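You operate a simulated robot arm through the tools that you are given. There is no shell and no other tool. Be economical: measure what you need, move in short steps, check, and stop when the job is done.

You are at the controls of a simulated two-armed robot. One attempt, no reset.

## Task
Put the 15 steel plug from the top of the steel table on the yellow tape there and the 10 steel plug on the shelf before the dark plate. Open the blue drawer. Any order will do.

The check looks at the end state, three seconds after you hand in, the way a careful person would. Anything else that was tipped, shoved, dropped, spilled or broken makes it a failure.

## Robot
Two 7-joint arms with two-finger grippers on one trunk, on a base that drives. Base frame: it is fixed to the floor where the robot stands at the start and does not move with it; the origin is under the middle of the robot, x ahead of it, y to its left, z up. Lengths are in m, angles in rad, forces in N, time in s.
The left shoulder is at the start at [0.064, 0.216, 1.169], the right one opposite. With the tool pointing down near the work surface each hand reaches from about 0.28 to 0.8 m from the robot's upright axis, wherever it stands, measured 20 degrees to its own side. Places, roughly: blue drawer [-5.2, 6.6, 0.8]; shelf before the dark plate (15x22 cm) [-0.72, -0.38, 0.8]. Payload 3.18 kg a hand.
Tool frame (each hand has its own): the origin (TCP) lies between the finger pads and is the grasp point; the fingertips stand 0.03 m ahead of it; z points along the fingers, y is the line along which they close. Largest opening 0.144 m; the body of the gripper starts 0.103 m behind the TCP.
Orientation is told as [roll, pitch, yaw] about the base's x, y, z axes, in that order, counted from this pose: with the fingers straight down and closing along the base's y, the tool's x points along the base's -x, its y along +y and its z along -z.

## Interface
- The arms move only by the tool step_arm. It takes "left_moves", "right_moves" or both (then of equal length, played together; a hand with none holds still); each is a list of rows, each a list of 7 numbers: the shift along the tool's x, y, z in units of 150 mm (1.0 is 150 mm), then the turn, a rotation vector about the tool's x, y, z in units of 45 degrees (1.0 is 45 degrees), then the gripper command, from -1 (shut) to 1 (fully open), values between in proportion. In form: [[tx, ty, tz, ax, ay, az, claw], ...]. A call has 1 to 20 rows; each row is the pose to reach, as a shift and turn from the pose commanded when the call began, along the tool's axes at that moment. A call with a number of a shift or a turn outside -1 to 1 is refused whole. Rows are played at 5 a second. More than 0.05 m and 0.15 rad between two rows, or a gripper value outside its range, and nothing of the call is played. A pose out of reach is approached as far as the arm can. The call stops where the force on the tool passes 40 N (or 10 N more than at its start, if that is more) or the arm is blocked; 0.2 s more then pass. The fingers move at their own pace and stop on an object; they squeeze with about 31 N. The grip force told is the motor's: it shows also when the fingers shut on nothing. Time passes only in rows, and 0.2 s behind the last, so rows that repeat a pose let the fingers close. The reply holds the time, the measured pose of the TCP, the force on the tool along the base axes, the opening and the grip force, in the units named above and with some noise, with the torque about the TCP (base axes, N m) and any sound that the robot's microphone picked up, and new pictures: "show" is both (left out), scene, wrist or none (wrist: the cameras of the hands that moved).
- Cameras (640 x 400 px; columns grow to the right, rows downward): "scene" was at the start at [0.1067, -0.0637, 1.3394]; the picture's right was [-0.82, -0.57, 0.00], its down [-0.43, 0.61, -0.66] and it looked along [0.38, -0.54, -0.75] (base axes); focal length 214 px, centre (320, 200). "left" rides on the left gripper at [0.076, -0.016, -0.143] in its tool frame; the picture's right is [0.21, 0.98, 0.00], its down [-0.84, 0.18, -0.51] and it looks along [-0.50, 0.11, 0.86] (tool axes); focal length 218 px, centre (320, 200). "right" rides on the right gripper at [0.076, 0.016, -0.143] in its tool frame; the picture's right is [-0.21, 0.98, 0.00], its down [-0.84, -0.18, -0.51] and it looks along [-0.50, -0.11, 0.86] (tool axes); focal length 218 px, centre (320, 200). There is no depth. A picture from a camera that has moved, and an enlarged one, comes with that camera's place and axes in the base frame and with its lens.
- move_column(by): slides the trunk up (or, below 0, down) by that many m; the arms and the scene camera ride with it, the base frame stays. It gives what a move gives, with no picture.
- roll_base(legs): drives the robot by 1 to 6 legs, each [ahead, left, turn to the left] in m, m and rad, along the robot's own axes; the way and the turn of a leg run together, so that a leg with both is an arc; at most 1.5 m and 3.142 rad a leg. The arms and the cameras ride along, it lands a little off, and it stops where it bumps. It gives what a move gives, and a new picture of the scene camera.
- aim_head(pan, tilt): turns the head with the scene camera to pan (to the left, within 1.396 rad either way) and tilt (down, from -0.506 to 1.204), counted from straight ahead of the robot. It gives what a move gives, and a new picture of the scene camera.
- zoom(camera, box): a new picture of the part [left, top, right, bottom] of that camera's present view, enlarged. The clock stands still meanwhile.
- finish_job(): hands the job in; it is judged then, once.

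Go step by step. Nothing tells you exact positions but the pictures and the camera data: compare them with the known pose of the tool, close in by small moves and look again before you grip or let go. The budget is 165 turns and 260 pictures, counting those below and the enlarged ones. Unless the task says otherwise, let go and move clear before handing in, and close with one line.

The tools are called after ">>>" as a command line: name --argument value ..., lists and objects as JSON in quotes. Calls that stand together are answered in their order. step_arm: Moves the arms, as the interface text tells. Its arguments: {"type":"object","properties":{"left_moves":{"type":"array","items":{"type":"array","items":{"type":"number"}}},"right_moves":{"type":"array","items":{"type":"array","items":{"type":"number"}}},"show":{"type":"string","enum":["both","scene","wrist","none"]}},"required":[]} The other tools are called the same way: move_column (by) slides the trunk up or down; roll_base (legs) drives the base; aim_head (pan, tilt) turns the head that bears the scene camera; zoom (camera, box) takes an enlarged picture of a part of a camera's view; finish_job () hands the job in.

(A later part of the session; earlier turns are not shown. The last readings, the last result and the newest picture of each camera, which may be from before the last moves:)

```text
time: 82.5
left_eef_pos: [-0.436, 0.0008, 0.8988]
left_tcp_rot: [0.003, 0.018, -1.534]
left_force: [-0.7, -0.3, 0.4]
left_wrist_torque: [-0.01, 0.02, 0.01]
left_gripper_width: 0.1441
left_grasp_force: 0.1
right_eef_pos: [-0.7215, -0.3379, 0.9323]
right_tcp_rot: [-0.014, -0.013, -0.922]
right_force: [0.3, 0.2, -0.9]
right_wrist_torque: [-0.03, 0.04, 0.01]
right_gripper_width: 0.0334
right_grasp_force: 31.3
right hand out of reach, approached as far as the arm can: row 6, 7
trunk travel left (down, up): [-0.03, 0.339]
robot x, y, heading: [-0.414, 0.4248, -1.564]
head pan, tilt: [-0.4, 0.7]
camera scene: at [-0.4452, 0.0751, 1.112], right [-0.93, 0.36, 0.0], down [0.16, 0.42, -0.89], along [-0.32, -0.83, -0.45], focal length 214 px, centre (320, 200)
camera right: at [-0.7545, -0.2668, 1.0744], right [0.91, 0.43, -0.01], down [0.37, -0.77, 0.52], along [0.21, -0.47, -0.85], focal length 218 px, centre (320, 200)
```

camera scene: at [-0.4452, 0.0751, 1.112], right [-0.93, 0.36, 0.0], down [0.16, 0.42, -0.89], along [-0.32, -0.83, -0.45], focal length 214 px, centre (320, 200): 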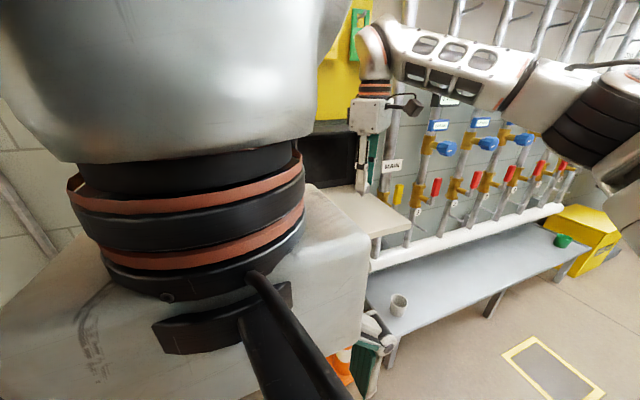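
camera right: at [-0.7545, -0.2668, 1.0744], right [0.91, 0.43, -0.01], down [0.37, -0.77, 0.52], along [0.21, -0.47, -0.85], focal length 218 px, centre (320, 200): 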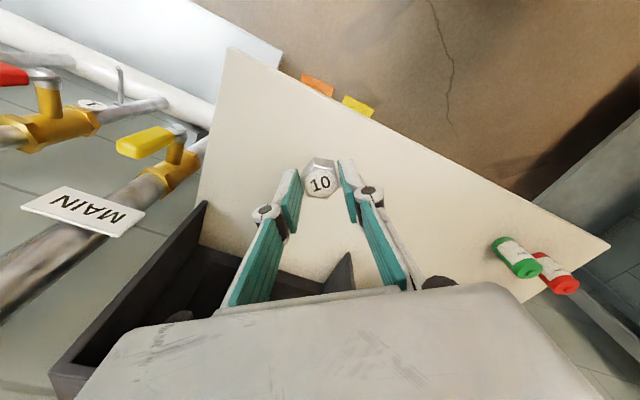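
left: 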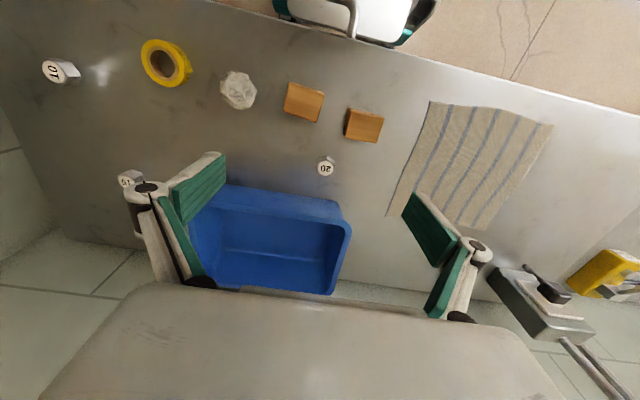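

Upright. Checking how square the plug sits in the gripper.

>>> zoom --camera "right" --box '[270, 130, 370, 220]'

>>> zoom --camera "scene" --box '[340, 120, 420, 220]'

```text
4.44 times, centred on (320, 175) of right
camera zoom: at [-0.7545, -0.2668, 1.0744], right [0.91, 0.43, -0.01], down [0.37, -0.77, 0.52], along [0.21, -0.47, -0.85], focal length 970 px, centre (320, 311)
```

zoom: 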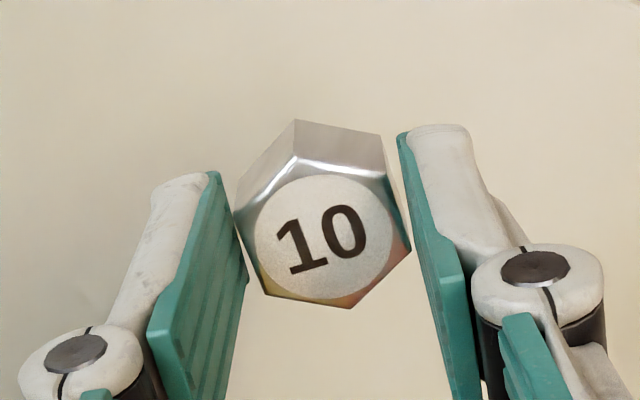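

```text
4.00 times, centred on (380, 170) of scene
camera zoom: at [-0.4452, 0.0751, 1.112], right [-0.93, 0.36, 0.0], down [0.16, 0.42, -0.89], along [-0.32, -0.83, -0.45], focal length 858 px, centre (80, 320)
```

zoom: 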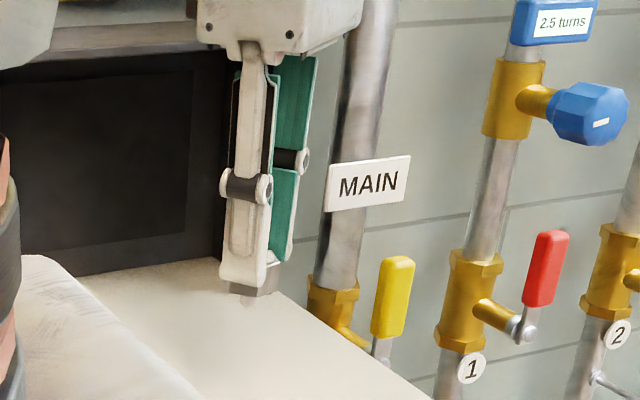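

The plug is within a couple of degrees of square. I'll shift slightly back on the shelf and lower to just above contact (about z 0.85).

>>> step_arm --right_moves '[[-0.05, -0.04, 0.1, -0.018, 0.017, 0, -1], [-0.1, -0.08, 0.25, -0.018, 0.017, 0, -1], [-0.16, -0.12, 0.4, -0.018, 0.017, 0, -1], [-0.16, -0.12, 0.5, -0.018, 0.017, 0, -1], [-0.16, -0.12, 0.5, -0.018, 0.017, 0, -1]]' --show "wrist"

```text
time: 83.7
left_eef_pos: [-0.4358, 0.0008, 0.8987]
left_tcp_rot: [0.003, 0.017, -1.537]
left_force: [0.4, -0.7, -0.3]
left_wrist_torque: [-0.01, 0.0, 0.01]
left_gripper_width: 0.1442
left_grasp_force: 0.0
right_eef_pos: [-0.7336, -0.3626, 0.8615]
right_tcp_rot: [0.015, 0.012, -0.921]
right_force: [-0.1, -0.4, -1.4]
right_wrist_torque: [-0.01, -0.03, 0.01]
right_gripper_width: 0.0332
right_grasp_force: 30.4
right hand out of reach, approached as far as the arm can: row 1, 2, 3, 4, 5
trunk travel left (down, up): [-0.03, 0.339]
robot x, y, heading: [-0.4134, 0.428, -1.573]
head pan, tilt: [-0.4, 0.7]
camera right: at [-0.7671, -0.2969, 1.0055], right [0.91, 0.42, 0.01], down [0.36, -0.79, 0.49], along [0.22, -0.44, -0.87], focal length 218 px, centre (320, 200)
```

right: 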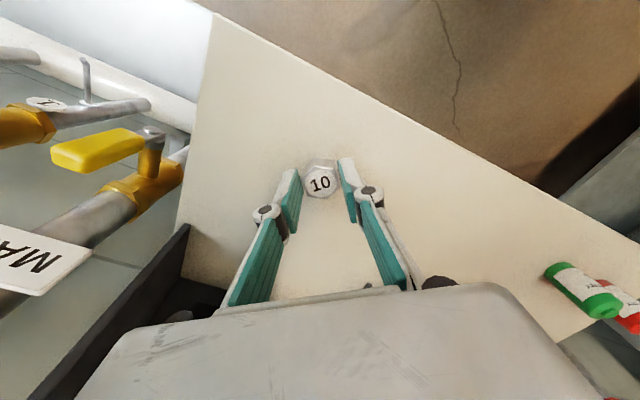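

>>> step_arm --right_moves '[[0, 0, 0.02, 0.018, -0.015, 0, -1], [0, 0, 0.04, 0.018, -0.015, 0, -1], [0, 0, 0.06, 0.018, -0.015, 0, -1], [0, 0, 0.06, 0.018, -0.015, 0, -1]]' --show "none"

```text
time: 84.7
left_eef_pos: [-0.4342, 0.0013, 0.8991]
left_tcp_rot: [0.003, 0.015, -1.537]
left_force: [0.2, -0.6, 0.1]
left_wrist_torque: [0.02, -0.01, 0.02]
left_gripper_width: 0.1438
left_grasp_force: 0.0
right_eef_pos: [-0.7331, -0.3621, 0.8557]
right_tcp_rot: [-0.003, -0.002, -0.921]
right_force: [-1.8, -3.2, 14.9]
right_wrist_torque: [-0.23, 0.06, -0.04]
right_gripper_width: 0.0335
right_grasp_force: 31.0
trunk travel left (down, up): [-0.03, 0.339]
robot x, y, heading: [-0.413, 0.4286, -1.57]
head pan, tilt: [-0.4, 0.7]
```

Contact came about 1 cm higher than predicted. I'll look before doing anything.

>>> zoom --camera "right" --box '[270, 130, 370, 220]'

>>> zoom --camera "scene" --box '[330, 140, 410, 220]'

```text
4.44 times, centred on (320, 175) of right
camera zoom: at [-0.7665, -0.2924, 0.9986], right [0.91, 0.42, 0.0], down [0.37, -0.78, 0.51], along [0.22, -0.46, -0.86], focal length 970 px, centre (320, 311)
```

zoom: 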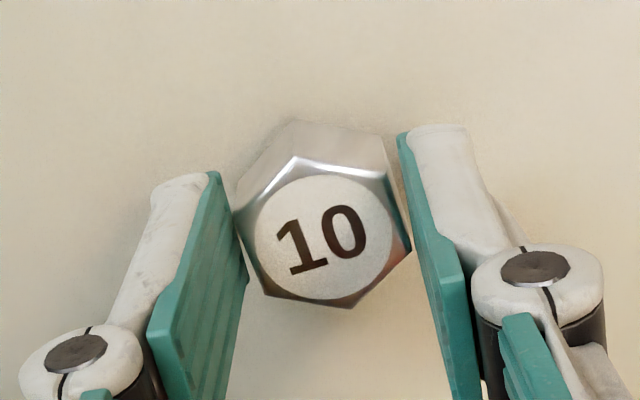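

```text
5.00 times, centred on (370, 180) of scene
camera zoom: at [-0.4449, 0.0751, 1.1132], right [-0.93, 0.36, 0.0], down [0.16, 0.41, -0.9], along [-0.32, -0.84, -0.44], focal length 1072 px, centre (70, 300)
```

zoom: 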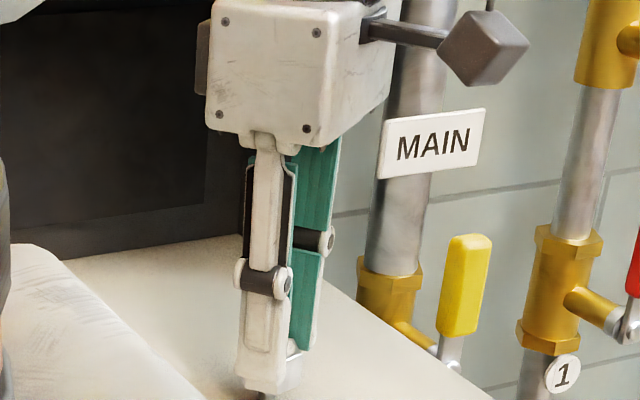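

>>> aim_head --pan -0.45 --tilt 0.85

>>> zoom --camera "scene" --box '[290, 110, 390, 200]'

```text
time: 85.4
left_eef_pos: [-0.4343, 0.0018, 0.8989]
left_tcp_rot: [0.005, 0.011, -1.538]
left_force: [1.3, 0.5, -0.4]
left_wrist_torque: [0.01, 0.0, -0.02]
left_gripper_width: 0.144
left_grasp_force: 0.2
right_eef_pos: [-0.7331, -0.3616, 0.8564]
right_tcp_rot: [-0.003, -0.004, -0.921]
right_force: [-2.6, -9.1, 24.5]
right_wrist_torque: [-0.57, 0.11, -0.01]
right_gripper_width: 0.0335
right_grasp_force: 31.2
trunk travel left (down, up): [-0.03, 0.339]
robot x, y, heading: [-0.4121, 0.4278, -1.57]
head pan, tilt: [-0.45, 0.85]
camera scene: at [-0.4454, 0.0758, 1.1132], right [-0.93, 0.37, 0.0], down [0.16, 0.41, -0.9], along [-0.33, -0.84, -0.44], focal length 214 px, centre (320, 200)
```

scene: 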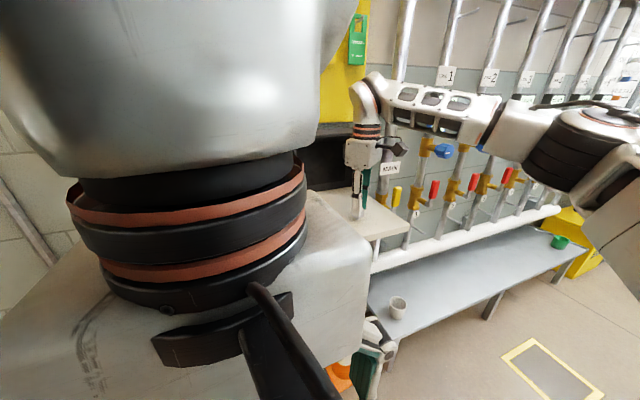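

```text
4.44 times, centred on (340, 155) of scene
camera zoom: at [-0.4454, 0.0758, 1.1132], right [-0.93, 0.37, 0.0], down [0.16, 0.41, -0.9], along [-0.33, -0.84, -0.44], focal length 953 px, centre (231, 400)
```

zoom: 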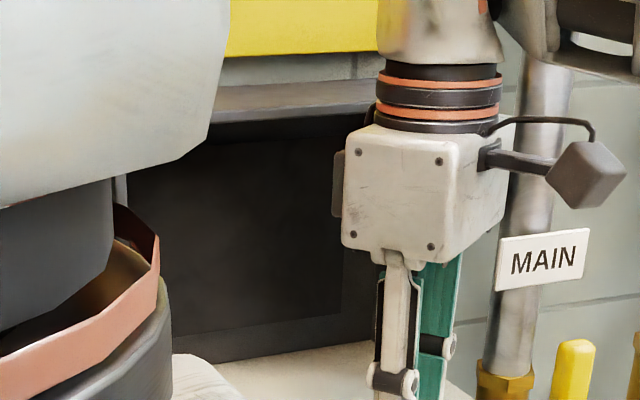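

The trunk is so low that the head and left arm interfere, and the contact force is creeping up. I'll lift off, raise the trunk and go back to the earlier, comfortable stance for placing.

>>> step_arm --right_moves '[[0, 0, -0.05, 0, 0, 0, -1], [0, 0, -0.2, 0, 0, 0, -1], [0, 0, -0.4, 0, 0, 0, -1], [0, 0, -0.4, 0, 0, 0, -1]]' --show "none"

>>> move_column --by 0.1

```text
time: 86.4
left_eef_pos: [-0.4364, 0.0025, 0.896]
left_tcp_rot: [0.008, 0.017, -1.541]
left_force: [-0.5, 0.6, 0.2]
left_wrist_torque: [0.01, 0.0, -0.02]
left_gripper_width: 0.1442
left_grasp_force: 0.0
right_eef_pos: [-0.7414, -0.3605, 0.8976]
right_tcp_rot: [0.003, 0.001, -0.923]
right_force: [0.9, -0.2, -0.9]
right_wrist_torque: [0.0, -0.03, 0.01]
right_gripper_width: 0.0333
right_grasp_force: 31.4
right hand out of reach, approached as far as the arm can: row 3, 4
trunk travel left (down, up): [-0.03, 0.339]
robot x, y, heading: [-0.4128, 0.427, -1.562]
head pan, tilt: [-0.45, 0.85]
```

```text
time: 87.7
left_eef_pos: [-0.4354, 0.007, 0.9992]
left_tcp_rot: [0.001, 0.005, -1.567]
left_force: [0.1, -0.5, -1.1]
left_wrist_torque: [0.07, -0.02, 0.04]
left_gripper_width: 0.144
left_grasp_force: 0.0
right_eef_pos: [-0.7432, -0.2715, 1.2246]
right_tcp_rot: [-0.225, -0.296, -0.892]
right_force: [0.5, -0.5, -2.0]
right_wrist_torque: [0.03, 0.03, 0.02]
right_gripper_width: 0.0336
right_grasp_force: 30.5
trunk travel left (down, up): [-0.13, 0.239]
robot x, y, heading: [-0.4117, 0.4271, -1.566]
head pan, tilt: [-0.45, 0.85]
```

>>> step_arm --right_moves '[[0.2, 0, 0, 0, 0, 0, -1], [0.4, 0.2, 0, 0, 0, 0, -1], [0.6, 0.3, 0.1, 0, 0, 0, -1]]' --show "scene"

>>> move_column --by 0.12

```text
time: 88.5
left_eef_pos: [-0.4365, 0.0095, 1.0021]
left_tcp_rot: [0.001, 0.0, -1.567]
left_force: [-0.3, 0.1, -0.3]
left_wrist_torque: [0.01, -0.04, 0.01]
left_gripper_width: 0.144
left_grasp_force: 0.1
right_eef_pos: [-0.7614, -0.1807, 1.1763]
right_tcp_rot: [-0.228, -0.301, -0.891]
right_force: [0.0, 0.0, -0.2]
right_wrist_torque: [0.01, 0.0, -0.02]
right_gripper_width: 0.0332
right_grasp_force: 30.7
trunk travel left (down, up): [-0.13, 0.239]
robot x, y, heading: [-0.4155, 0.4264, -1.565]
head pan, tilt: [-0.45, 0.85]
camera scene: at [-0.4473, 0.1927, 1.2086], right [-0.9, 0.43, 0.0], down [0.33, 0.68, -0.66], along [-0.29, -0.6, -0.75], focal length 214 px, centre (320, 200)
```

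scene: 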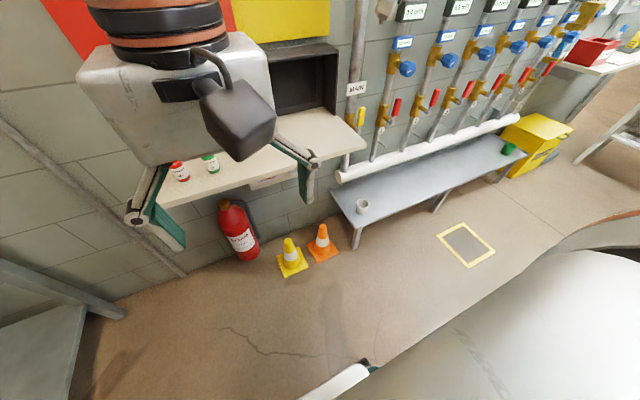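

```text
time: 90.0
left_eef_pos: [-0.4353, 0.0086, 1.1198]
left_tcp_rot: [0.0, 0.002, -1.568]
left_force: [0.0, -0.7, 0.1]
left_wrist_torque: [0.02, 0.0, -0.01]
left_gripper_width: 0.1441
left_grasp_force: 0.0
right_eef_pos: [-0.7608, -0.1842, 1.2968]
right_tcp_rot: [-0.225, -0.299, -0.891]
right_force: [-0.3, -0.8, -1.2]
right_wrist_torque: [0.04, 0.0, 0.0]
right_gripper_width: 0.0335
right_grasp_force: 31.3
trunk travel left (down, up): [-0.25, 0.119]
robot x, y, heading: [-0.415, 0.4263, -1.564]
head pan, tilt: [-0.45, 0.85]
```

The trunk is back at its start height. I'll bring the hand down and upright in front of the shelf.

>>> step_arm --right_moves '[[0.16, 0.12, 0.14, -0.07, 0.095, -0.01, -1], [0.33, 0.24, 0.28, -0.143, 0.19, -0.02, -1], [0.5, 0.36, 0.42, -0.215, 0.287, -0.03, -1], [0.65, 0.48, 0.57, -0.286, 0.382, -0.043, -1], [0.65, 0.48, 0.57, -0.286, 0.382, -0.043, -1]]' --show "none"

```text
time: 91.2
left_eef_pos: [-0.4348, 0.0092, 1.1224]
left_tcp_rot: [0.0, -0.001, -1.568]
left_force: [-0.2, -0.2, 0.2]
left_wrist_torque: [-0.02, -0.03, 0.02]
left_gripper_width: 0.144
left_grasp_force: 0.1
right_eef_pos: [-0.7617, -0.0987, 1.1733]
right_tcp_rot: [-0.002, 0.001, -0.892]
right_force: [0.1, 0.3, -1.2]
right_wrist_torque: [-0.01, 0.03, 0.0]
right_gripper_width: 0.0333
right_grasp_force: 30.6
trunk travel left (down, up): [-0.25, 0.119]
robot x, y, heading: [-0.4162, 0.4281, -1.568]
head pan, tilt: [-0.45, 0.85]
```

Upright again. I'll drive ahead to the earlier stance.

>>> roll_base --legs '[[0.2, 0, 0]]'

>>> aim_head --pan -0.45 --tilt 0.75

```text
time: 92.8
left_eef_pos: [-0.435, -0.186, 1.1214]
left_tcp_rot: [0.001, 0.001, -1.568]
left_force: [0.6, -0.3, 0.5]
left_wrist_torque: [0.01, -0.04, -0.03]
left_gripper_width: 0.1442
left_grasp_force: 0.1
right_eef_pos: [-0.7612, -0.2964, 1.1734]
right_tcp_rot: [-0.002, 0.0, -0.891]
right_force: [-0.9, 0.0, -1.4]
right_wrist_torque: [0.04, 0.01, -0.02]
right_gripper_width: 0.0336
right_grasp_force: 31.1
trunk travel left (down, up): [-0.25, 0.119]
robot x, y, heading: [-0.4116, 0.2326, -1.568]
head pan, tilt: [-0.45, 0.85]
camera scene: at [-0.4461, 0.1004, 1.3392], right [-0.9, 0.43, 0.0], down [0.32, 0.68, -0.66], along [-0.29, -0.59, -0.75], focal length 214 px, centre (320, 200)
```

scene: 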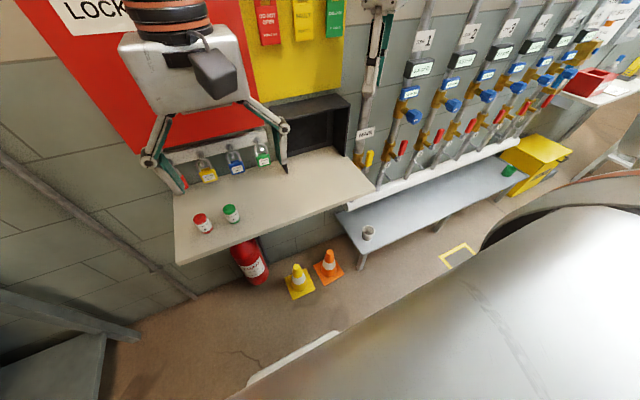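

```text
time: 93.5
left_eef_pos: [-0.4351, -0.1848, 1.1206]
left_tcp_rot: [0.0, -0.001, -1.567]
left_force: [-0.5, 0.1, 0.0]
left_wrist_torque: [-0.03, 0.0, -0.01]
left_gripper_width: 0.1441
left_grasp_force: 0.0
right_eef_pos: [-0.7608, -0.2945, 1.1741]
right_tcp_rot: [-0.001, 0.0, -0.891]
right_force: [-0.3, 0.5, -2.2]
right_wrist_torque: [0.01, -0.01, 0.02]
right_gripper_width: 0.0335
right_grasp_force: 30.9
trunk travel left (down, up): [-0.25, 0.119]
robot x, y, heading: [-0.4084, 0.2334, -1.562]
head pan, tilt: [-0.45, 0.75]
camera scene: at [-0.4482, 0.0969, 1.3472], right [-0.9, 0.43, 0.0], down [0.3, 0.62, -0.73], along [-0.32, -0.66, -0.68], focal length 214 px, centre (320, 200)
```

scene: 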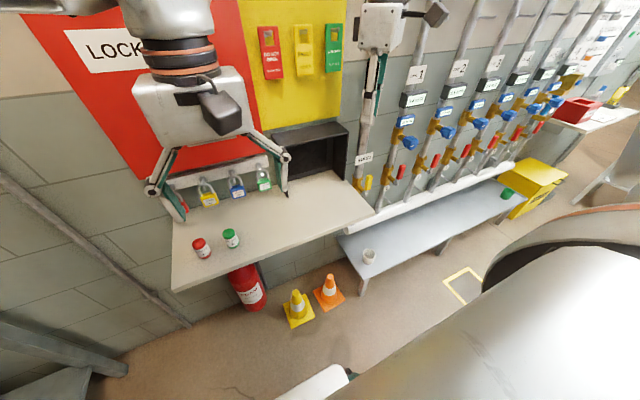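

Moving to above the spot and down.

>>> step_arm --right_moves '[[-0.13, -0.03, 0.25, 0, 0, 0, -1], [-0.27, -0.06, 0.5, 0, 0, 0, -1], [-0.4, -0.1, 0.75, 0, 0, 0, -1], [-0.54, -0.128, 1.0, 0, 0, 0, -1], [-0.54, -0.128, 1.0, 0, 0, 0, -1]]' --show "none"

>>> step_arm --right_moves '[[0, 0, 0.25, 0, 0, 0, -1], [0, 0, 0.5, 0, 0, 0, -1], [0, 0, 0.75, 0, 0, 0, -1], [0, 0, 0.9, 0, 0, 0, -1], [0, 0, 0.9, 0, 0, 0, -1]]' --show "scene"

>>> zoom --camera "right" --box '[270, 130, 370, 220]'

>>> zoom --camera "scene" --box '[300, 130, 380, 210]'

```text
time: 94.7
left_eef_pos: [-0.435, -0.1849, 1.1228]
left_tcp_rot: [0.0, -0.001, -1.568]
left_force: [-0.7, 0.4, 0.0]
left_wrist_torque: [0.0, -0.02, -0.02]
left_gripper_width: 0.1442
left_grasp_force: 0.2
right_eef_pos: [-0.7231, -0.3704, 1.0227]
right_tcp_rot: [-0.004, -0.003, -0.893]
right_force: [0.1, 0.3, -0.8]
right_wrist_torque: [0.01, 0.02, 0.03]
right_gripper_width: 0.0335
right_grasp_force: 31.3
trunk travel left (down, up): [-0.25, 0.119]
robot x, y, heading: [-0.4125, 0.2343, -1.571]
head pan, tilt: [-0.45, 0.75]
```

```text
time: 95.9
left_eef_pos: [-0.4343, -0.1853, 1.1219]
left_tcp_rot: [0.0, 0.001, -1.567]
left_force: [0.3, -0.2, 0.6]
left_wrist_torque: [-0.01, -0.01, -0.02]
left_gripper_width: 0.1438
left_grasp_force: 0.1
right_eef_pos: [-0.7243, -0.3705, 0.8888]
right_tcp_rot: [-0.004, 0.0, -0.89]
right_force: [0.5, -1.0, -0.8]
right_wrist_torque: [0.01, -0.03, 0.0]
right_gripper_width: 0.0332
right_grasp_force: 30.8
trunk travel left (down, up): [-0.25, 0.119]
robot x, y, heading: [-0.4126, 0.2331, -1.566]
head pan, tilt: [-0.45, 0.75]
camera scene: at [-0.4481, 0.097, 1.3473], right [-0.9, 0.43, 0.0], down [0.29, 0.61, -0.73], along [-0.32, -0.66, -0.68], focal length 214 px, centre (320, 200)
```

scene: 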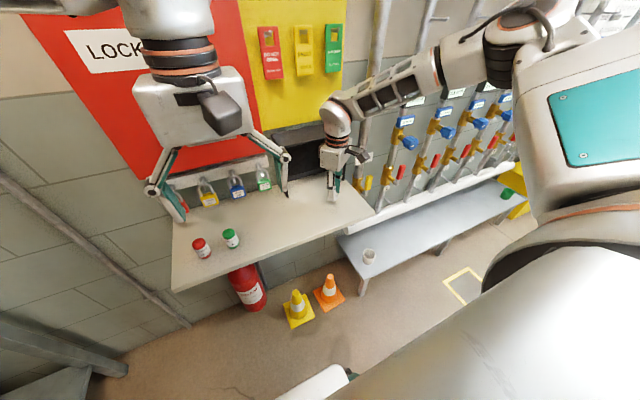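

```text
4.44 times, centred on (320, 175) of right
camera zoom: at [-0.7595, -0.3025, 1.0325], right [0.89, 0.45, 0.0], down [0.39, -0.77, 0.51], along [0.23, -0.45, -0.86], focal length 970 px, centre (320, 311)
```

zoom: 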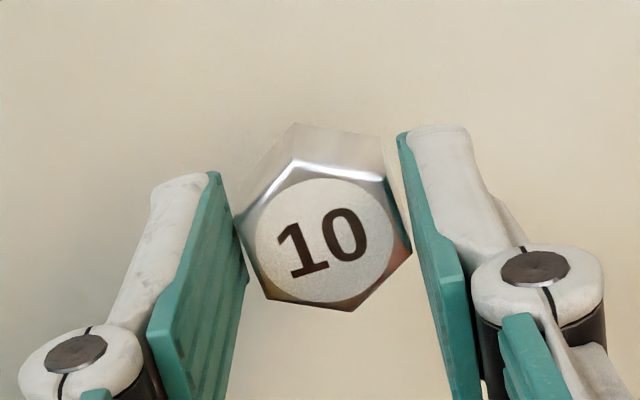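

```text
5.00 times, centred on (340, 170) of scene
camera zoom: at [-0.4481, 0.097, 1.3473], right [-0.9, 0.43, 0.0], down [0.29, 0.61, -0.73], along [-0.32, -0.66, -0.68], focal length 1072 px, centre (220, 350)
```

zoom: 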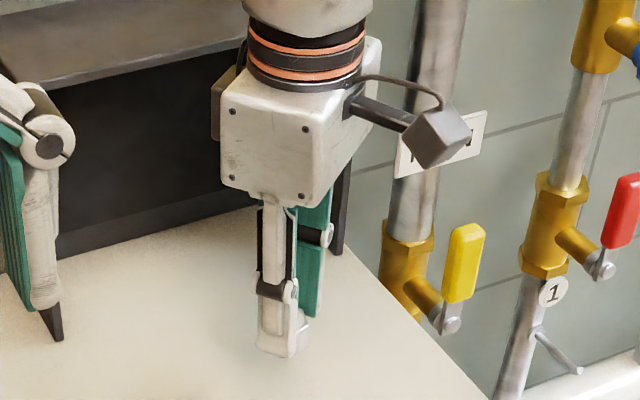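

The plug is square in the grip (ellipse ratio as expected). Lowering to 0.862 and then gently.

>>> step_arm --right_moves '[[0, 0, 0.1, 0, 0, 0, -1], [0, 0, 0.17, 0, 0, 0, -1], [0, 0, 0.18, 0, 0, 0, -1], [0, 0, 0.18, 0, 0, 0, -1]]' --show "none"

>>> step_arm --right_moves '[[0, 0, 0.01, 0, 0, 0, -1], [0, 0, 0.02, 0, 0, 0, -1], [0, 0, 0.03, 0, 0, 0, -1], [0, 0, 0.03, 0, 0, 0, -1]]' --show "none"

```text
time: 96.9
left_eef_pos: [-0.4344, -0.1864, 1.1222]
left_tcp_rot: [-0.001, 0.001, -1.569]
left_force: [0.0, -0.7, 0.4]
left_wrist_torque: [-0.02, -0.04, 0.0]
left_gripper_width: 0.144
left_grasp_force: 0.0
right_eef_pos: [-0.725, -0.3718, 0.863]
right_tcp_rot: [-0.003, 0.0, -0.889]
right_force: [-0.1, -0.7, -1.1]
right_wrist_torque: [-0.01, -0.01, 0.0]
right_gripper_width: 0.0334
right_grasp_force: 31.0
trunk travel left (down, up): [-0.25, 0.119]
robot x, y, heading: [-0.4128, 0.2332, -1.571]
head pan, tilt: [-0.45, 0.75]
```

```text
time: 97.9
left_eef_pos: [-0.435, -0.1849, 1.1217]
left_tcp_rot: [-0.001, 0.0, -1.567]
left_force: [0.2, 0.1, -0.4]
left_wrist_torque: [0.0, 0.0, -0.01]
left_gripper_width: 0.1438
left_grasp_force: 0.0
right_eef_pos: [-0.7242, -0.3701, 0.8584]
right_tcp_rot: [-0.001, 0.001, -0.891]
right_force: [-0.1, 0.9, -1.6]
right_wrist_torque: [0.03, 0.0, 0.0]
right_gripper_width: 0.0333
right_grasp_force: 31.1
trunk travel left (down, up): [-0.25, 0.119]
robot x, y, heading: [-0.414, 0.2362, -1.568]
head pan, tilt: [-0.45, 0.75]
```

>>> step_arm --right_moves '[[0, 0, 0.007, 0, 0, 0, -1], [0, 0, 0.014, 0, 0, 0, -1], [0, 0, 0.02, 0, 0, 0, -1], [0, 0, 0.02, 0, 0, 0, -1]]' --show "none"

```text
time: 98.9
left_eef_pos: [-0.4348, -0.1856, 1.1217]
left_tcp_rot: [0.0, 0.0, -1.568]
left_force: [-0.5, -0.3, -0.4]
left_wrist_torque: [0.0, 0.01, 0.01]
left_gripper_width: 0.1438
left_grasp_force: 0.0
right_eef_pos: [-0.725, -0.3709, 0.8557]
right_tcp_rot: [-0.005, -0.001, -0.891]
right_force: [-1.0, -0.2, 4.4]
right_wrist_torque: [0.03, 0.08, -0.05]
right_gripper_width: 0.0334
right_grasp_force: 31.1
trunk travel left (down, up): [-0.25, 0.119]
robot x, y, heading: [-0.4115, 0.2354, -1.567]
head pan, tilt: [-0.45, 0.75]
```

Light contact (about 5 N). Opening very gradually, without rising yet.

>>> step_arm --right_moves '[[0, 0, -0.004, 0, 0, 0, -0.54], [0, 0, -0.004, 0, 0, 0, -0.5], [0, 0, -0.004, 0, 0, 0, -0.45], [0, 0, -0.004, 0, 0, 0, -0.38], [0, 0, -0.004, 0, 0, 0, -0.3], [0, 0, -0.004, 0, 0, 0, -0.3]]' --show "none"

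>>> zoom --camera "right" --box '[270, 130, 370, 220]'

```text
time: 100.3
left_eef_pos: [-0.4337, -0.1856, 1.1223]
left_tcp_rot: [0.001, 0.0, -1.565]
left_force: [-0.4, 0.1, 0.4]
left_wrist_torque: [0.0, 0.0, 0.04]
left_gripper_width: 0.1438
left_grasp_force: 0.0
right_eef_pos: [-0.7246, -0.3707, 0.8545]
right_tcp_rot: [-0.002, 0.0, -0.89]
right_force: [0.7, 0.6, 0.0]
right_wrist_torque: [0.02, -0.03, -0.02]
right_gripper_width: 0.0507
right_grasp_force: 0.3
trunk travel left (down, up): [-0.25, 0.119]
robot x, y, heading: [-0.4119, 0.2307, -1.569]
head pan, tilt: [-0.45, 0.75]
```

```text
4.44 times, centred on (320, 175) of right
camera zoom: at [-0.7598, -0.3023, 0.9985], right [0.89, 0.45, 0.0], down [0.39, -0.77, 0.51], along [0.23, -0.45, -0.86], focal length 970 px, centre (320, 311)
```

zoom: 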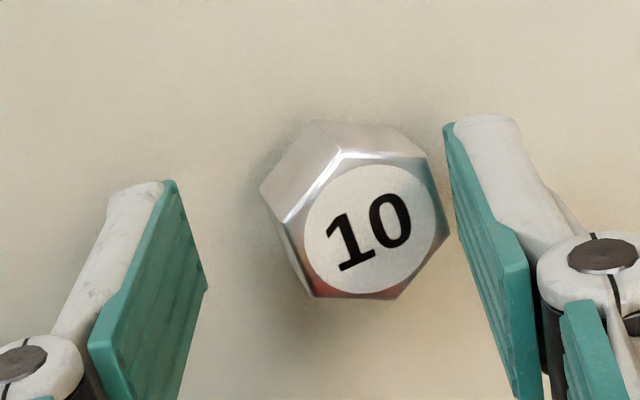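

The plug leans against one finger again. I'll take a second look from the scene camera before acting.

>>> zoom --camera "scene" --box '[310, 170, 370, 220]'

>>> zoom --camera "left" --box '[120, 100, 240, 190]'

```text
8.00 times, centred on (340, 195) of scene
camera zoom: at [-0.4481, 0.097, 1.3472], right [-0.9, 0.43, 0.0], down [0.29, 0.61, -0.73], along [-0.32, -0.66, -0.68], focal length 1716 px, centre (160, 240)
```

zoom: 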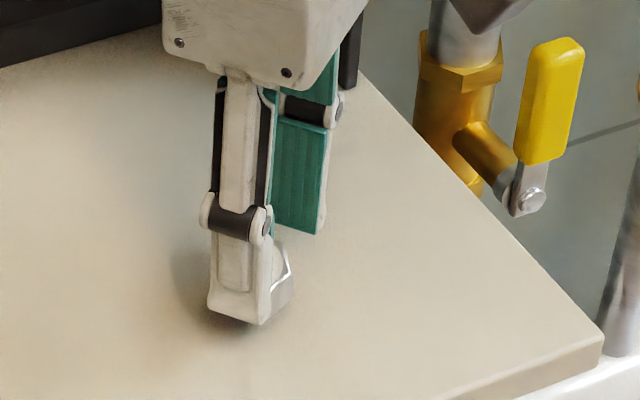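

```text
4.44 times, centred on (180, 145) of left
camera zoom: at [-0.4527, -0.1086, 1.2644], right [0.98, 0.21, 0.0], down [0.18, -0.84, 0.51], along [0.11, -0.5, -0.86], focal length 970 px, centre (942, 444)
```

zoom: 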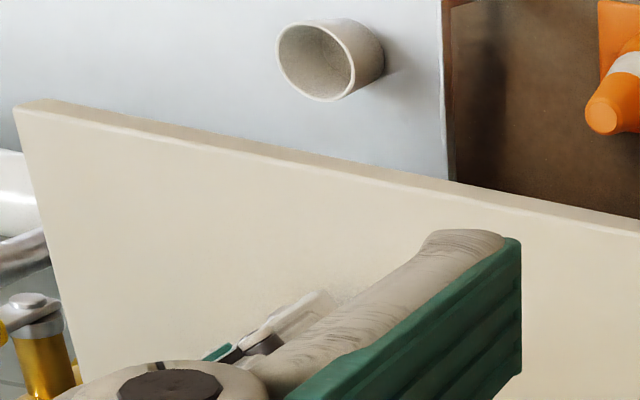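

I'll use the jaws to nudge it upright (closing almost to the head width) without gripping, and see if it settles.

>>> step_arm --right_moves '[[0, 0, 0, 0, 0, 0, -0.35], [0, 0, 0, 0, 0, 0, -0.4], [0, 0, 0, 0, 0, 0, -0.45], [0, 0, 0, 0, 0, 0, -0.48], [0, 0, 0, 0, 0, 0, -0.505], [0, 0, 0, 0, 0, 0, -0.505]]' --show "none"

>>> zoom --camera "right" --box '[270, 130, 370, 220]'

```text
time: 101.7
left_eef_pos: [-0.435, -0.1854, 1.1211]
left_tcp_rot: [0.0, 0.0, -1.568]
left_force: [0.0, 0.2, -0.1]
left_wrist_torque: [0.02, -0.04, -0.01]
left_gripper_width: 0.1439
left_grasp_force: 0.1
right_eef_pos: [-0.7243, -0.3714, 0.8543]
right_tcp_rot: [-0.003, 0.0, -0.891]
right_force: [0.4, 0.6, 0.1]
right_wrist_torque: [0.01, -0.02, 0.0]
right_gripper_width: 0.0357
right_grasp_force: 0.4
trunk travel left (down, up): [-0.25, 0.119]
robot x, y, heading: [-0.4118, 0.2345, -1.566]
head pan, tilt: [-0.45, 0.75]
```

```text
4.44 times, centred on (320, 175) of right
camera zoom: at [-0.7598, -0.3023, 0.9984], right [0.89, 0.45, 0.0], down [0.39, -0.77, 0.51], along [0.23, -0.45, -0.86], focal length 970 px, centre (320, 311)
```

zoom: 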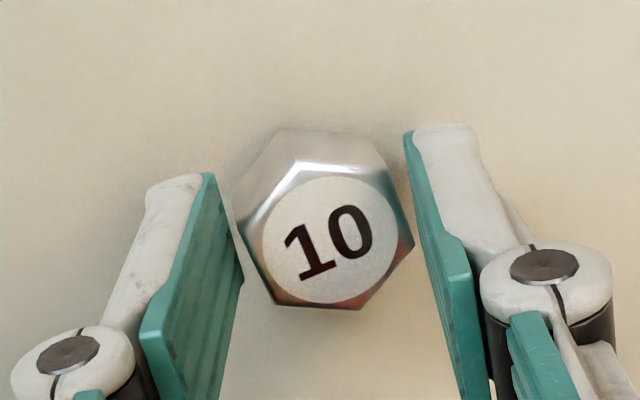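

It is wedged slightly between the pads. I'll close just to flush so that it is vertical, then open in very fine steps to avoid kicking it.

>>> step_arm --right_moves '[[0, 0, 0, 0, 0, 0, -0.515], [0, 0, 0, 0, 0, 0, -0.525], [0, 0, 0, 0, 0, 0, -0.533], [0, 0, 0, 0, 0, 0, -0.54], [0, 0, 0, 0, 0, 0, -0.54], [0, 0, 0, 0, 0, 0, -0.54]]' --show "none"

>>> zoom --camera "right" --box '[270, 130, 370, 220]'

```text
time: 103.1
left_eef_pos: [-0.4351, -0.185, 1.121]
left_tcp_rot: [0.001, -0.001, -1.567]
left_force: [0.1, -0.2, -0.9]
left_wrist_torque: [0.01, 0.0, -0.01]
left_gripper_width: 0.1441
left_grasp_force: 0.1
right_eef_pos: [-0.7258, -0.3706, 0.8543]
right_tcp_rot: [-0.002, -0.002, -0.89]
right_force: [0.4, 0.4, 0.4]
right_wrist_torque: [0.01, 0.05, 0.03]
right_gripper_width: 0.0341
right_grasp_force: 31.3
trunk travel left (down, up): [-0.25, 0.119]
robot x, y, heading: [-0.4123, 0.2323, -1.563]
head pan, tilt: [-0.45, 0.75]
```

```text
4.44 times, centred on (320, 175) of right
camera zoom: at [-0.7599, -0.3023, 0.9984], right [0.89, 0.45, 0.0], down [0.39, -0.77, 0.51], along [0.23, -0.45, -0.86], focal length 970 px, centre (320, 311)
```

zoom: 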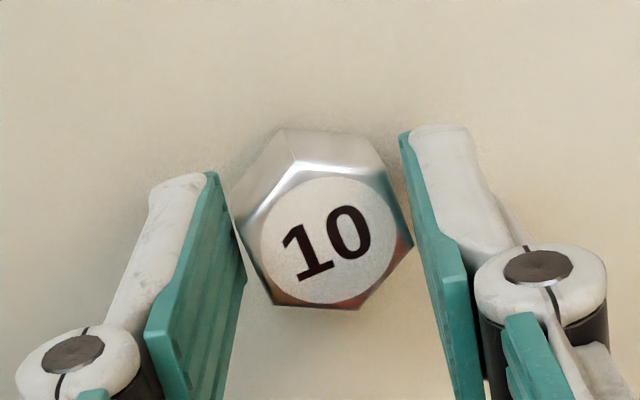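

>>> step_arm --right_moves '[[0, 0, -0.03, 0, 0, 0, -1], [0, 0, -0.06, 0, 0, 0, -1], [0, 0, -0.1, 0, 0, 0, -1], [0, 0, -0.1, 0, 0, 0, -1]]' --show "none"

>>> zoom --camera "right" --box '[270, 130, 370, 220]'

>>> zoom --camera "scene" --box '[310, 170, 370, 220]'

```text
time: 104.1
left_eef_pos: [-0.4347, -0.1856, 1.1219]
left_tcp_rot: [0.0, 0.0, -1.567]
left_force: [0.2, 0.3, 0.8]
left_wrist_torque: [0.01, 0.01, -0.01]
left_gripper_width: 0.144
left_grasp_force: 0.1
right_eef_pos: [-0.7256, -0.3719, 0.8697]
right_tcp_rot: [-0.003, 0.001, -0.891]
right_force: [0.0, -0.5, -1.0]
right_wrist_torque: [0.0, 0.02, 0.01]
right_gripper_width: 0.0342
right_grasp_force: 30.9
trunk travel left (down, up): [-0.25, 0.119]
robot x, y, heading: [-0.4103, 0.2349, -1.567]
head pan, tilt: [-0.45, 0.75]
```

```text
4.44 times, centred on (320, 175) of right
camera zoom: at [-0.7607, -0.3028, 1.0129], right [0.89, 0.45, 0.0], down [0.39, -0.77, 0.51], along [0.23, -0.45, -0.86], focal length 970 px, centre (320, 311)
```

zoom: 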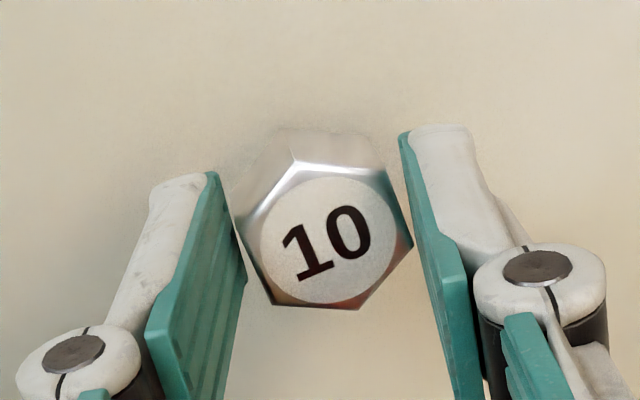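

```text
8.00 times, centred on (340, 195) of scene
camera zoom: at [-0.4482, 0.0967, 1.3472], right [-0.9, 0.43, 0.0], down [0.29, 0.62, -0.73], along [-0.32, -0.66, -0.68], focal length 1716 px, centre (160, 240)
```

zoom: 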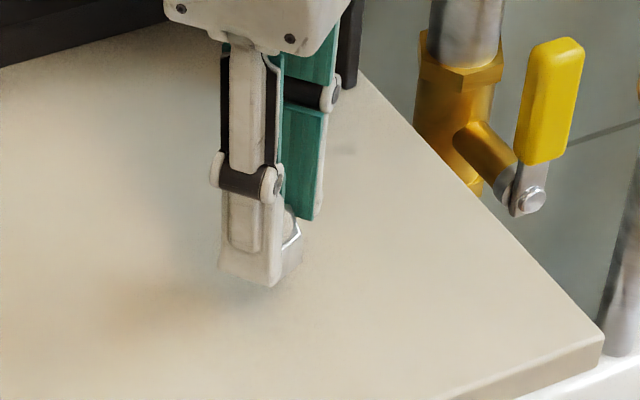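

The grip is not quite flush (34.2 mm). I'll set it back to contact, re-squeeze it flush, then release in fine steps.

>>> step_arm --right_moves '[[0, 0, 0.05, 0, 0, 0, -1], [0, 0, 0.098, 0, 0, 0, -1], [0, 0, 0.098, 0, 0, 0, -1], [0, 0, 0.098, 0, 0, 0, -0.515], [0, 0, 0.098, 0, 0, 0, -0.51], [0, 0, 0.098, 0, 0, 0, -1], [0, 0, 0.098, 0, 0, 0, -1], [0, 0, 0.098, 0, 0, 0, -0.515], [0, 0, 0.098, 0, 0, 0, -0.515], [0, 0, 0.098, 0, 0, 0, -1], [0, 0, 0.098, 0, 0, 0, -1]]' --show "none"

>>> zoom --camera "right" --box '[270, 130, 370, 220]'

```text
time: 106.5
left_eef_pos: [-0.4354, -0.1843, 1.1221]
left_tcp_rot: [0.0, 0.0, -1.567]
left_force: [-0.3, 0.2, 1.0]
left_wrist_torque: [-0.03, -0.01, -0.02]
left_gripper_width: 0.1441
left_grasp_force: 0.0
right_eef_pos: [-0.7243, -0.3709, 0.8552]
right_tcp_rot: [-0.002, 0.0, -0.892]
right_force: [-0.2, 1.0, -0.9]
right_wrist_torque: [-0.02, 0.01, 0.0]
right_gripper_width: 0.0343
right_grasp_force: 31.0
trunk travel left (down, up): [-0.25, 0.119]
robot x, y, heading: [-0.41, 0.233, -1.569]
head pan, tilt: [-0.45, 0.75]
```

```text
4.44 times, centred on (320, 175) of right
camera zoom: at [-0.7602, -0.302, 0.9978], right [0.89, 0.45, 0.0], down [0.39, -0.77, 0.51], along [0.23, -0.45, -0.86], focal length 970 px, centre (320, 311)
```

zoom: 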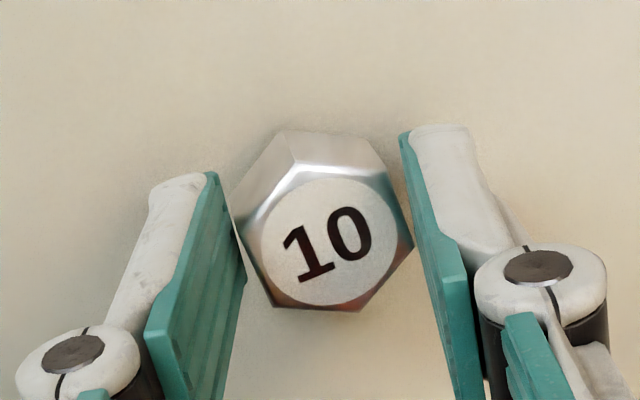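

>>> step_arm --right_moves '[[0, 0, 0, 0, 0, 0, -0.5], [0, 0, 0, 0, 0, -0.04, -0.49], [0, 0, 0, 0, 0, -0.08, -0.49], [0, 0, 0, 0, 0, -0.08, -1], [0, 0, 0, 0, 0, -0.08, -1], [0, 0, 0, 0, 0, -0.08, -1]]' --show "none"

>>> zoom --camera "right" --box '[270, 130, 370, 220]'

```text
time: 107.9
left_eef_pos: [-0.4346, -0.1849, 1.1219]
left_tcp_rot: [-0.001, 0.0, -1.569]
left_force: [0.0, 0.0, 0.7]
left_wrist_torque: [0.01, -0.01, -0.01]
left_gripper_width: 0.144
left_grasp_force: 0.0
right_eef_pos: [-0.7257, -0.3709, 0.8543]
right_tcp_rot: [-0.002, 0.002, -0.826]
right_force: [-0.1, -0.4, 1.1]
right_wrist_torque: [0.01, -0.02, -0.01]
right_gripper_width: 0.0344
right_grasp_force: 31.0
trunk travel left (down, up): [-0.25, 0.119]
robot x, y, heading: [-0.4106, 0.2267, -1.568]
head pan, tilt: [-0.45, 0.75]
```

```text
4.44 times, centred on (320, 175) of right
camera zoom: at [-0.7647, -0.304, 0.998], right [0.86, 0.51, 0.0], down [0.44, -0.74, 0.51], along [0.26, -0.44, -0.86], focal length 970 px, centre (320, 311)
```

zoom: 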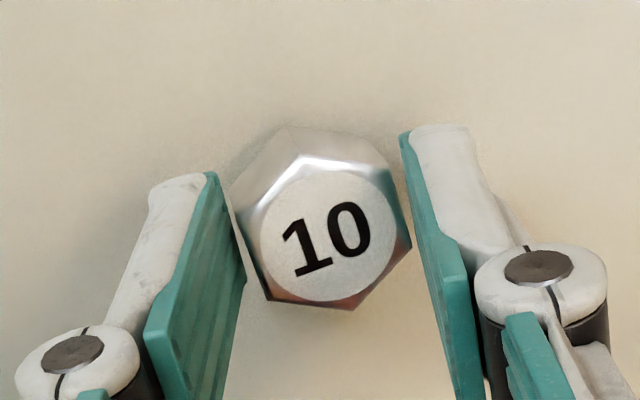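

The remaining misfit is about 3° of lean, which should settle. Releasing in very fine steps.

>>> step_arm --right_moves '[[0, 0, 0, 0, 0, 0, -0.522], [0, 0, 0, 0, 0, 0, -0.518], [0, 0, 0, 0, 0, 0, -0.515], [0, 0, 0, 0, 0, 0, -0.511], [0, 0, 0, 0, 0, 0, -0.507], [0, 0, 0, 0, 0, 0, -0.503], [0, 0, 0, 0, 0, 0, -0.498], [0, 0, 0, 0, 0, 0, -0.492], [0, 0, 0, 0, 0, 0, -0.485], [0, 0, 0, 0, 0, 0, -0.475], [0, 0, 0, 0, 0, 0, -0.465]]' --show "none"

>>> zoom --camera "right" --box '[270, 130, 370, 220]'

```text
time: 110.3
left_eef_pos: [-0.4352, -0.1857, 1.1215]
left_tcp_rot: [0.0, -0.001, -1.567]
left_force: [0.1, 0.2, 0.8]
left_wrist_torque: [0.0, -0.01, -0.01]
left_gripper_width: 0.144
left_grasp_force: 0.1
right_eef_pos: [-0.7253, -0.371, 0.8539]
right_tcp_rot: [-0.002, 0.001, -0.829]
right_force: [-0.2, -0.1, -1.0]
right_wrist_torque: [-0.01, -0.01, -0.02]
right_gripper_width: 0.0379
right_grasp_force: 0.3
trunk travel left (down, up): [-0.25, 0.119]
robot x, y, heading: [-0.4087, 0.232, -1.566]
head pan, tilt: [-0.45, 0.75]
```

```text
4.44 times, centred on (320, 175) of right
camera zoom: at [-0.7648, -0.304, 0.9979], right [0.86, 0.51, 0.0], down [0.44, -0.74, 0.51], along [0.26, -0.44, -0.86], focal length 970 px, centre (320, 311)
```

zoom: 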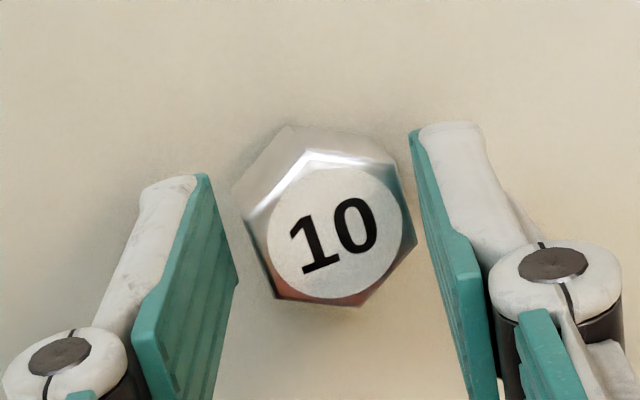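

It follows the finger, so it has a small lean in the grip. I'll re-grip, lift slightly, rotate the hand to make the plug truly vertical, and check.

>>> step_arm --right_moves '[[0, 0, 0, 0, 0, 0, -0.5], [0, 0, 0, 0, 0, 0, -1], [0, 0, 0, 0, 0, 0, -1], [0, 0, -0.04, -0.03, 0.015, 0, -1], [0, 0, -0.07, -0.067, 0.033, 0, -1], [0, 0, -0.07, -0.067, 0.033, 0, -1]]' --show "none"

>>> zoom --camera "right" --box '[290, 130, 350, 190]'

>>> zoom --camera "scene" --box '[320, 175, 360, 215]'

```text
time: 111.7
left_eef_pos: [-0.4349, -0.1857, 1.1214]
left_tcp_rot: [0.001, -0.001, -1.568]
left_force: [0.1, -0.2, 0.3]
left_wrist_torque: [-0.05, 0.0, -0.03]
left_gripper_width: 0.1443
left_grasp_force: 0.0
right_eef_pos: [-0.7251, -0.3705, 0.8654]
right_tcp_rot: [0.05, 0.027, -0.827]
right_force: [-0.3, 0.3, -1.8]
right_wrist_torque: [-0.01, -0.02, -0.04]
right_gripper_width: 0.0343
right_grasp_force: 30.8
trunk travel left (down, up): [-0.25, 0.119]
robot x, y, heading: [-0.4142, 0.2319, -1.566]
head pan, tilt: [-0.45, 0.75]
```

```text
6.67 times, centred on (320, 160) of right
camera zoom: at [-0.768, -0.3119, 1.0113], right [0.86, 0.51, 0.04], down [0.43, -0.77, 0.47], along [0.27, -0.39, -0.88], focal length 1455 px, centre (320, 467)
```

zoom: 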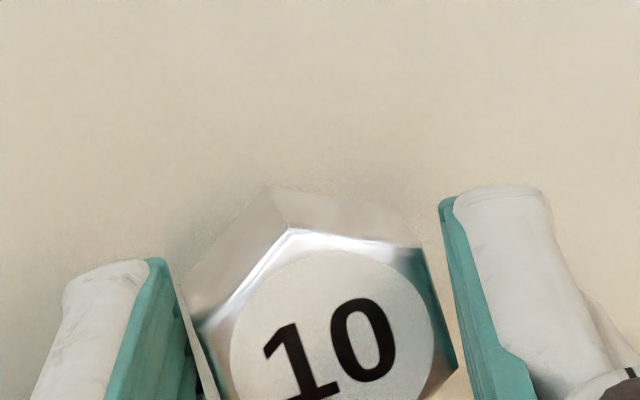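

```text
10.00 times, centred on (340, 195) of scene
camera zoom: at [-0.4481, 0.0969, 1.3472], right [-0.9, 0.43, 0.0], down [0.29, 0.61, -0.73], along [-0.32, -0.66, -0.68], focal length 2145 px, centre (120, 250)
```

zoom: 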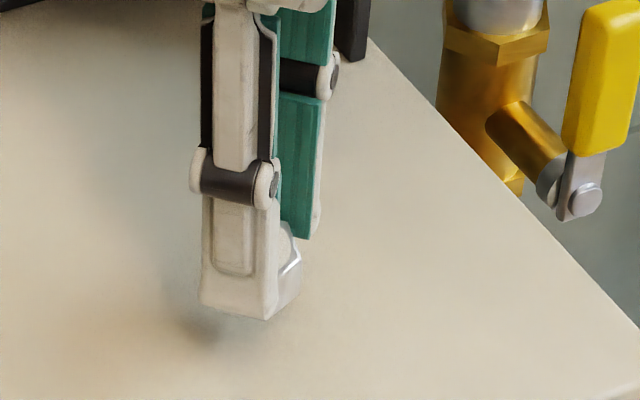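

>>> zoom --camera "right" --box '[292, 150, 348, 205]'

```text
7.27 times, centred on (320, 178) of right
camera zoom: at [-0.768, -0.3119, 1.0113], right [0.86, 0.51, 0.04], down [0.43, -0.77, 0.47], along [0.27, -0.39, -0.88], focal length 1587 px, centre (320, 364)
```

zoom: 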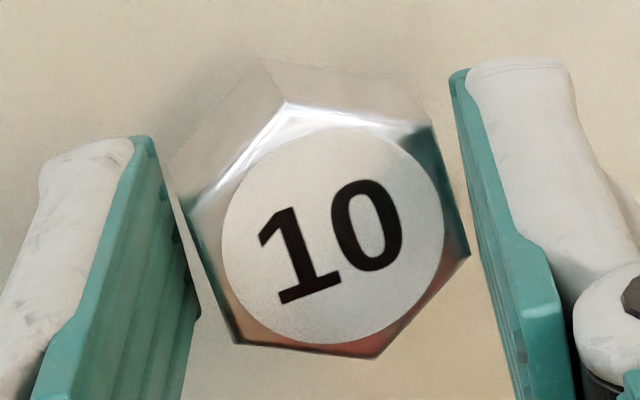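

The plug still leans about 7.5° in the world frame. Correcting the hand by that much and re-measuring.

>>> step_arm --right_moves '[[0, 0, -0.03, -0.08, 0.013, 0, -1], [0, 0, -0.05, -0.165, 0.027, 0, -1], [0, 0, -0.05, -0.165, 0.027, 0, -1]]' --show "none"

>>> zoom --camera "right" --box '[292, 150, 348, 205]'

```text
time: 112.5
left_eef_pos: [-0.4345, -0.1845, 1.1218]
left_tcp_rot: [-0.001, 0.0, -1.568]
left_force: [0.3, -0.1, -1.1]
left_wrist_torque: [0.01, 0.0, -0.01]
left_gripper_width: 0.1441
left_grasp_force: 0.1
right_eef_pos: [-0.7247, -0.3704, 0.8738]
right_tcp_rot: [0.181, 0.048, -0.825]
right_force: [-0.4, -0.6, -1.8]
right_wrist_torque: [-0.05, -0.01, 0.01]
right_gripper_width: 0.0348
right_grasp_force: 31.0
trunk travel left (down, up): [-0.25, 0.119]
robot x, y, heading: [-0.4097, 0.2335, -1.572]
head pan, tilt: [-0.45, 0.75]
```

```text
7.27 times, centred on (320, 178) of right
camera zoom: at [-0.7794, -0.3271, 1.0205], right [0.85, 0.49, 0.17], down [0.39, -0.82, 0.43], along [0.35, -0.3, -0.89], focal length 1587 px, centre (320, 364)
```

zoom: 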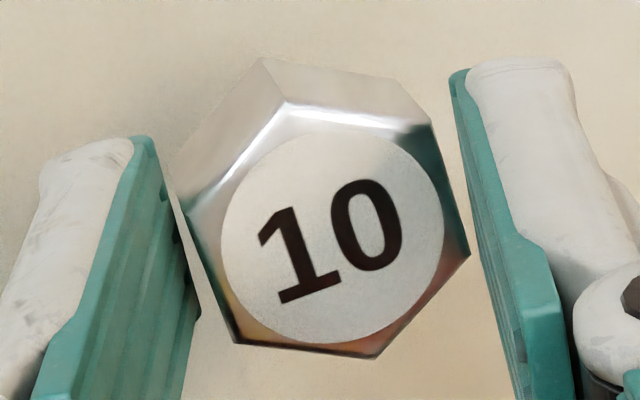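

The plug is now vertical within 1–2°. Lowering straight down in the world frame, first 12 mm.

>>> step_arm --right_moves '[[-0.002, -0.007, 0.04, 0, 0, 0, -1], [-0.0038, -0.0144, 0.0787, 0, 0, 0, -1], [-0.0038, -0.0144, 0.0787, 0, 0, 0, -1]]' --show "none"

>>> step_arm --right_moves '[[-0.0005, -0.0018, 0.01, 0, 0, 0, -1], [-0.001, -0.0036, 0.02, 0, 0, 0, -1], [-0.001, -0.0036, 0.02, 0, 0, 0, -1]]' --show "none"

```text
time: 113.3
left_eef_pos: [-0.4338, -0.1864, 1.1207]
left_tcp_rot: [0.0, -0.002, -1.566]
left_force: [-0.5, -0.6, -0.1]
left_wrist_torque: [-0.02, 0.01, 0.02]
left_gripper_width: 0.1441
left_grasp_force: 0.0
right_eef_pos: [-0.7249, -0.3704, 0.8608]
right_tcp_rot: [0.179, 0.047, -0.827]
right_force: [1.4, -0.6, -1.5]
right_wrist_torque: [0.01, 0.01, -0.02]
right_gripper_width: 0.0342
right_grasp_force: 30.7
trunk travel left (down, up): [-0.25, 0.119]
robot x, y, heading: [-0.4106, 0.2333, -1.563]
head pan, tilt: [-0.45, 0.75]
```

```text
time: 114.1
left_eef_pos: [-0.4354, -0.1849, 1.1219]
left_tcp_rot: [-0.001, 0.001, -1.566]
left_force: [0.7, 0.4, 0.8]
left_wrist_torque: [0.02, 0.03, -0.02]
left_gripper_width: 0.1442
left_grasp_force: 0.1
right_eef_pos: [-0.7248, -0.3699, 0.8585]
right_tcp_rot: [0.181, 0.048, -0.827]
right_force: [-1.0, -0.1, -1.4]
right_wrist_torque: [0.01, 0.03, 0.0]
right_gripper_width: 0.0344
right_grasp_force: 31.0
trunk travel left (down, up): [-0.25, 0.119]
robot x, y, heading: [-0.4125, 0.2337, -1.567]
head pan, tilt: [-0.45, 0.75]
```

>>> step_arm --right_moves '[[-0.0005, -0.0018, 0.01, 0, 0, 0, -1], [-0.001, -0.0036, 0.02, 0, 0, 0, -1], [-0.001, -0.0036, 0.02, 0, 0, 0, -1]]' --show "none"

```text
time: 114.9
left_eef_pos: [-0.4348, -0.184, 1.1218]
left_tcp_rot: [-0.001, 0.0, -1.569]
left_force: [0.3, -0.3, 0.1]
left_wrist_torque: [-0.01, -0.02, 0.0]
left_gripper_width: 0.144
left_grasp_force: 0.1
right_eef_pos: [-0.7258, -0.3702, 0.8554]
right_tcp_rot: [0.179, 0.046, -0.827]
right_force: [0.3, -0.6, -1.1]
right_wrist_torque: [0.02, -0.01, 0.02]
right_gripper_width: 0.0345
right_grasp_force: 31.0
trunk travel left (down, up): [-0.25, 0.119]
robot x, y, heading: [-0.4106, 0.2306, -1.564]
head pan, tilt: [-0.45, 0.75]
```

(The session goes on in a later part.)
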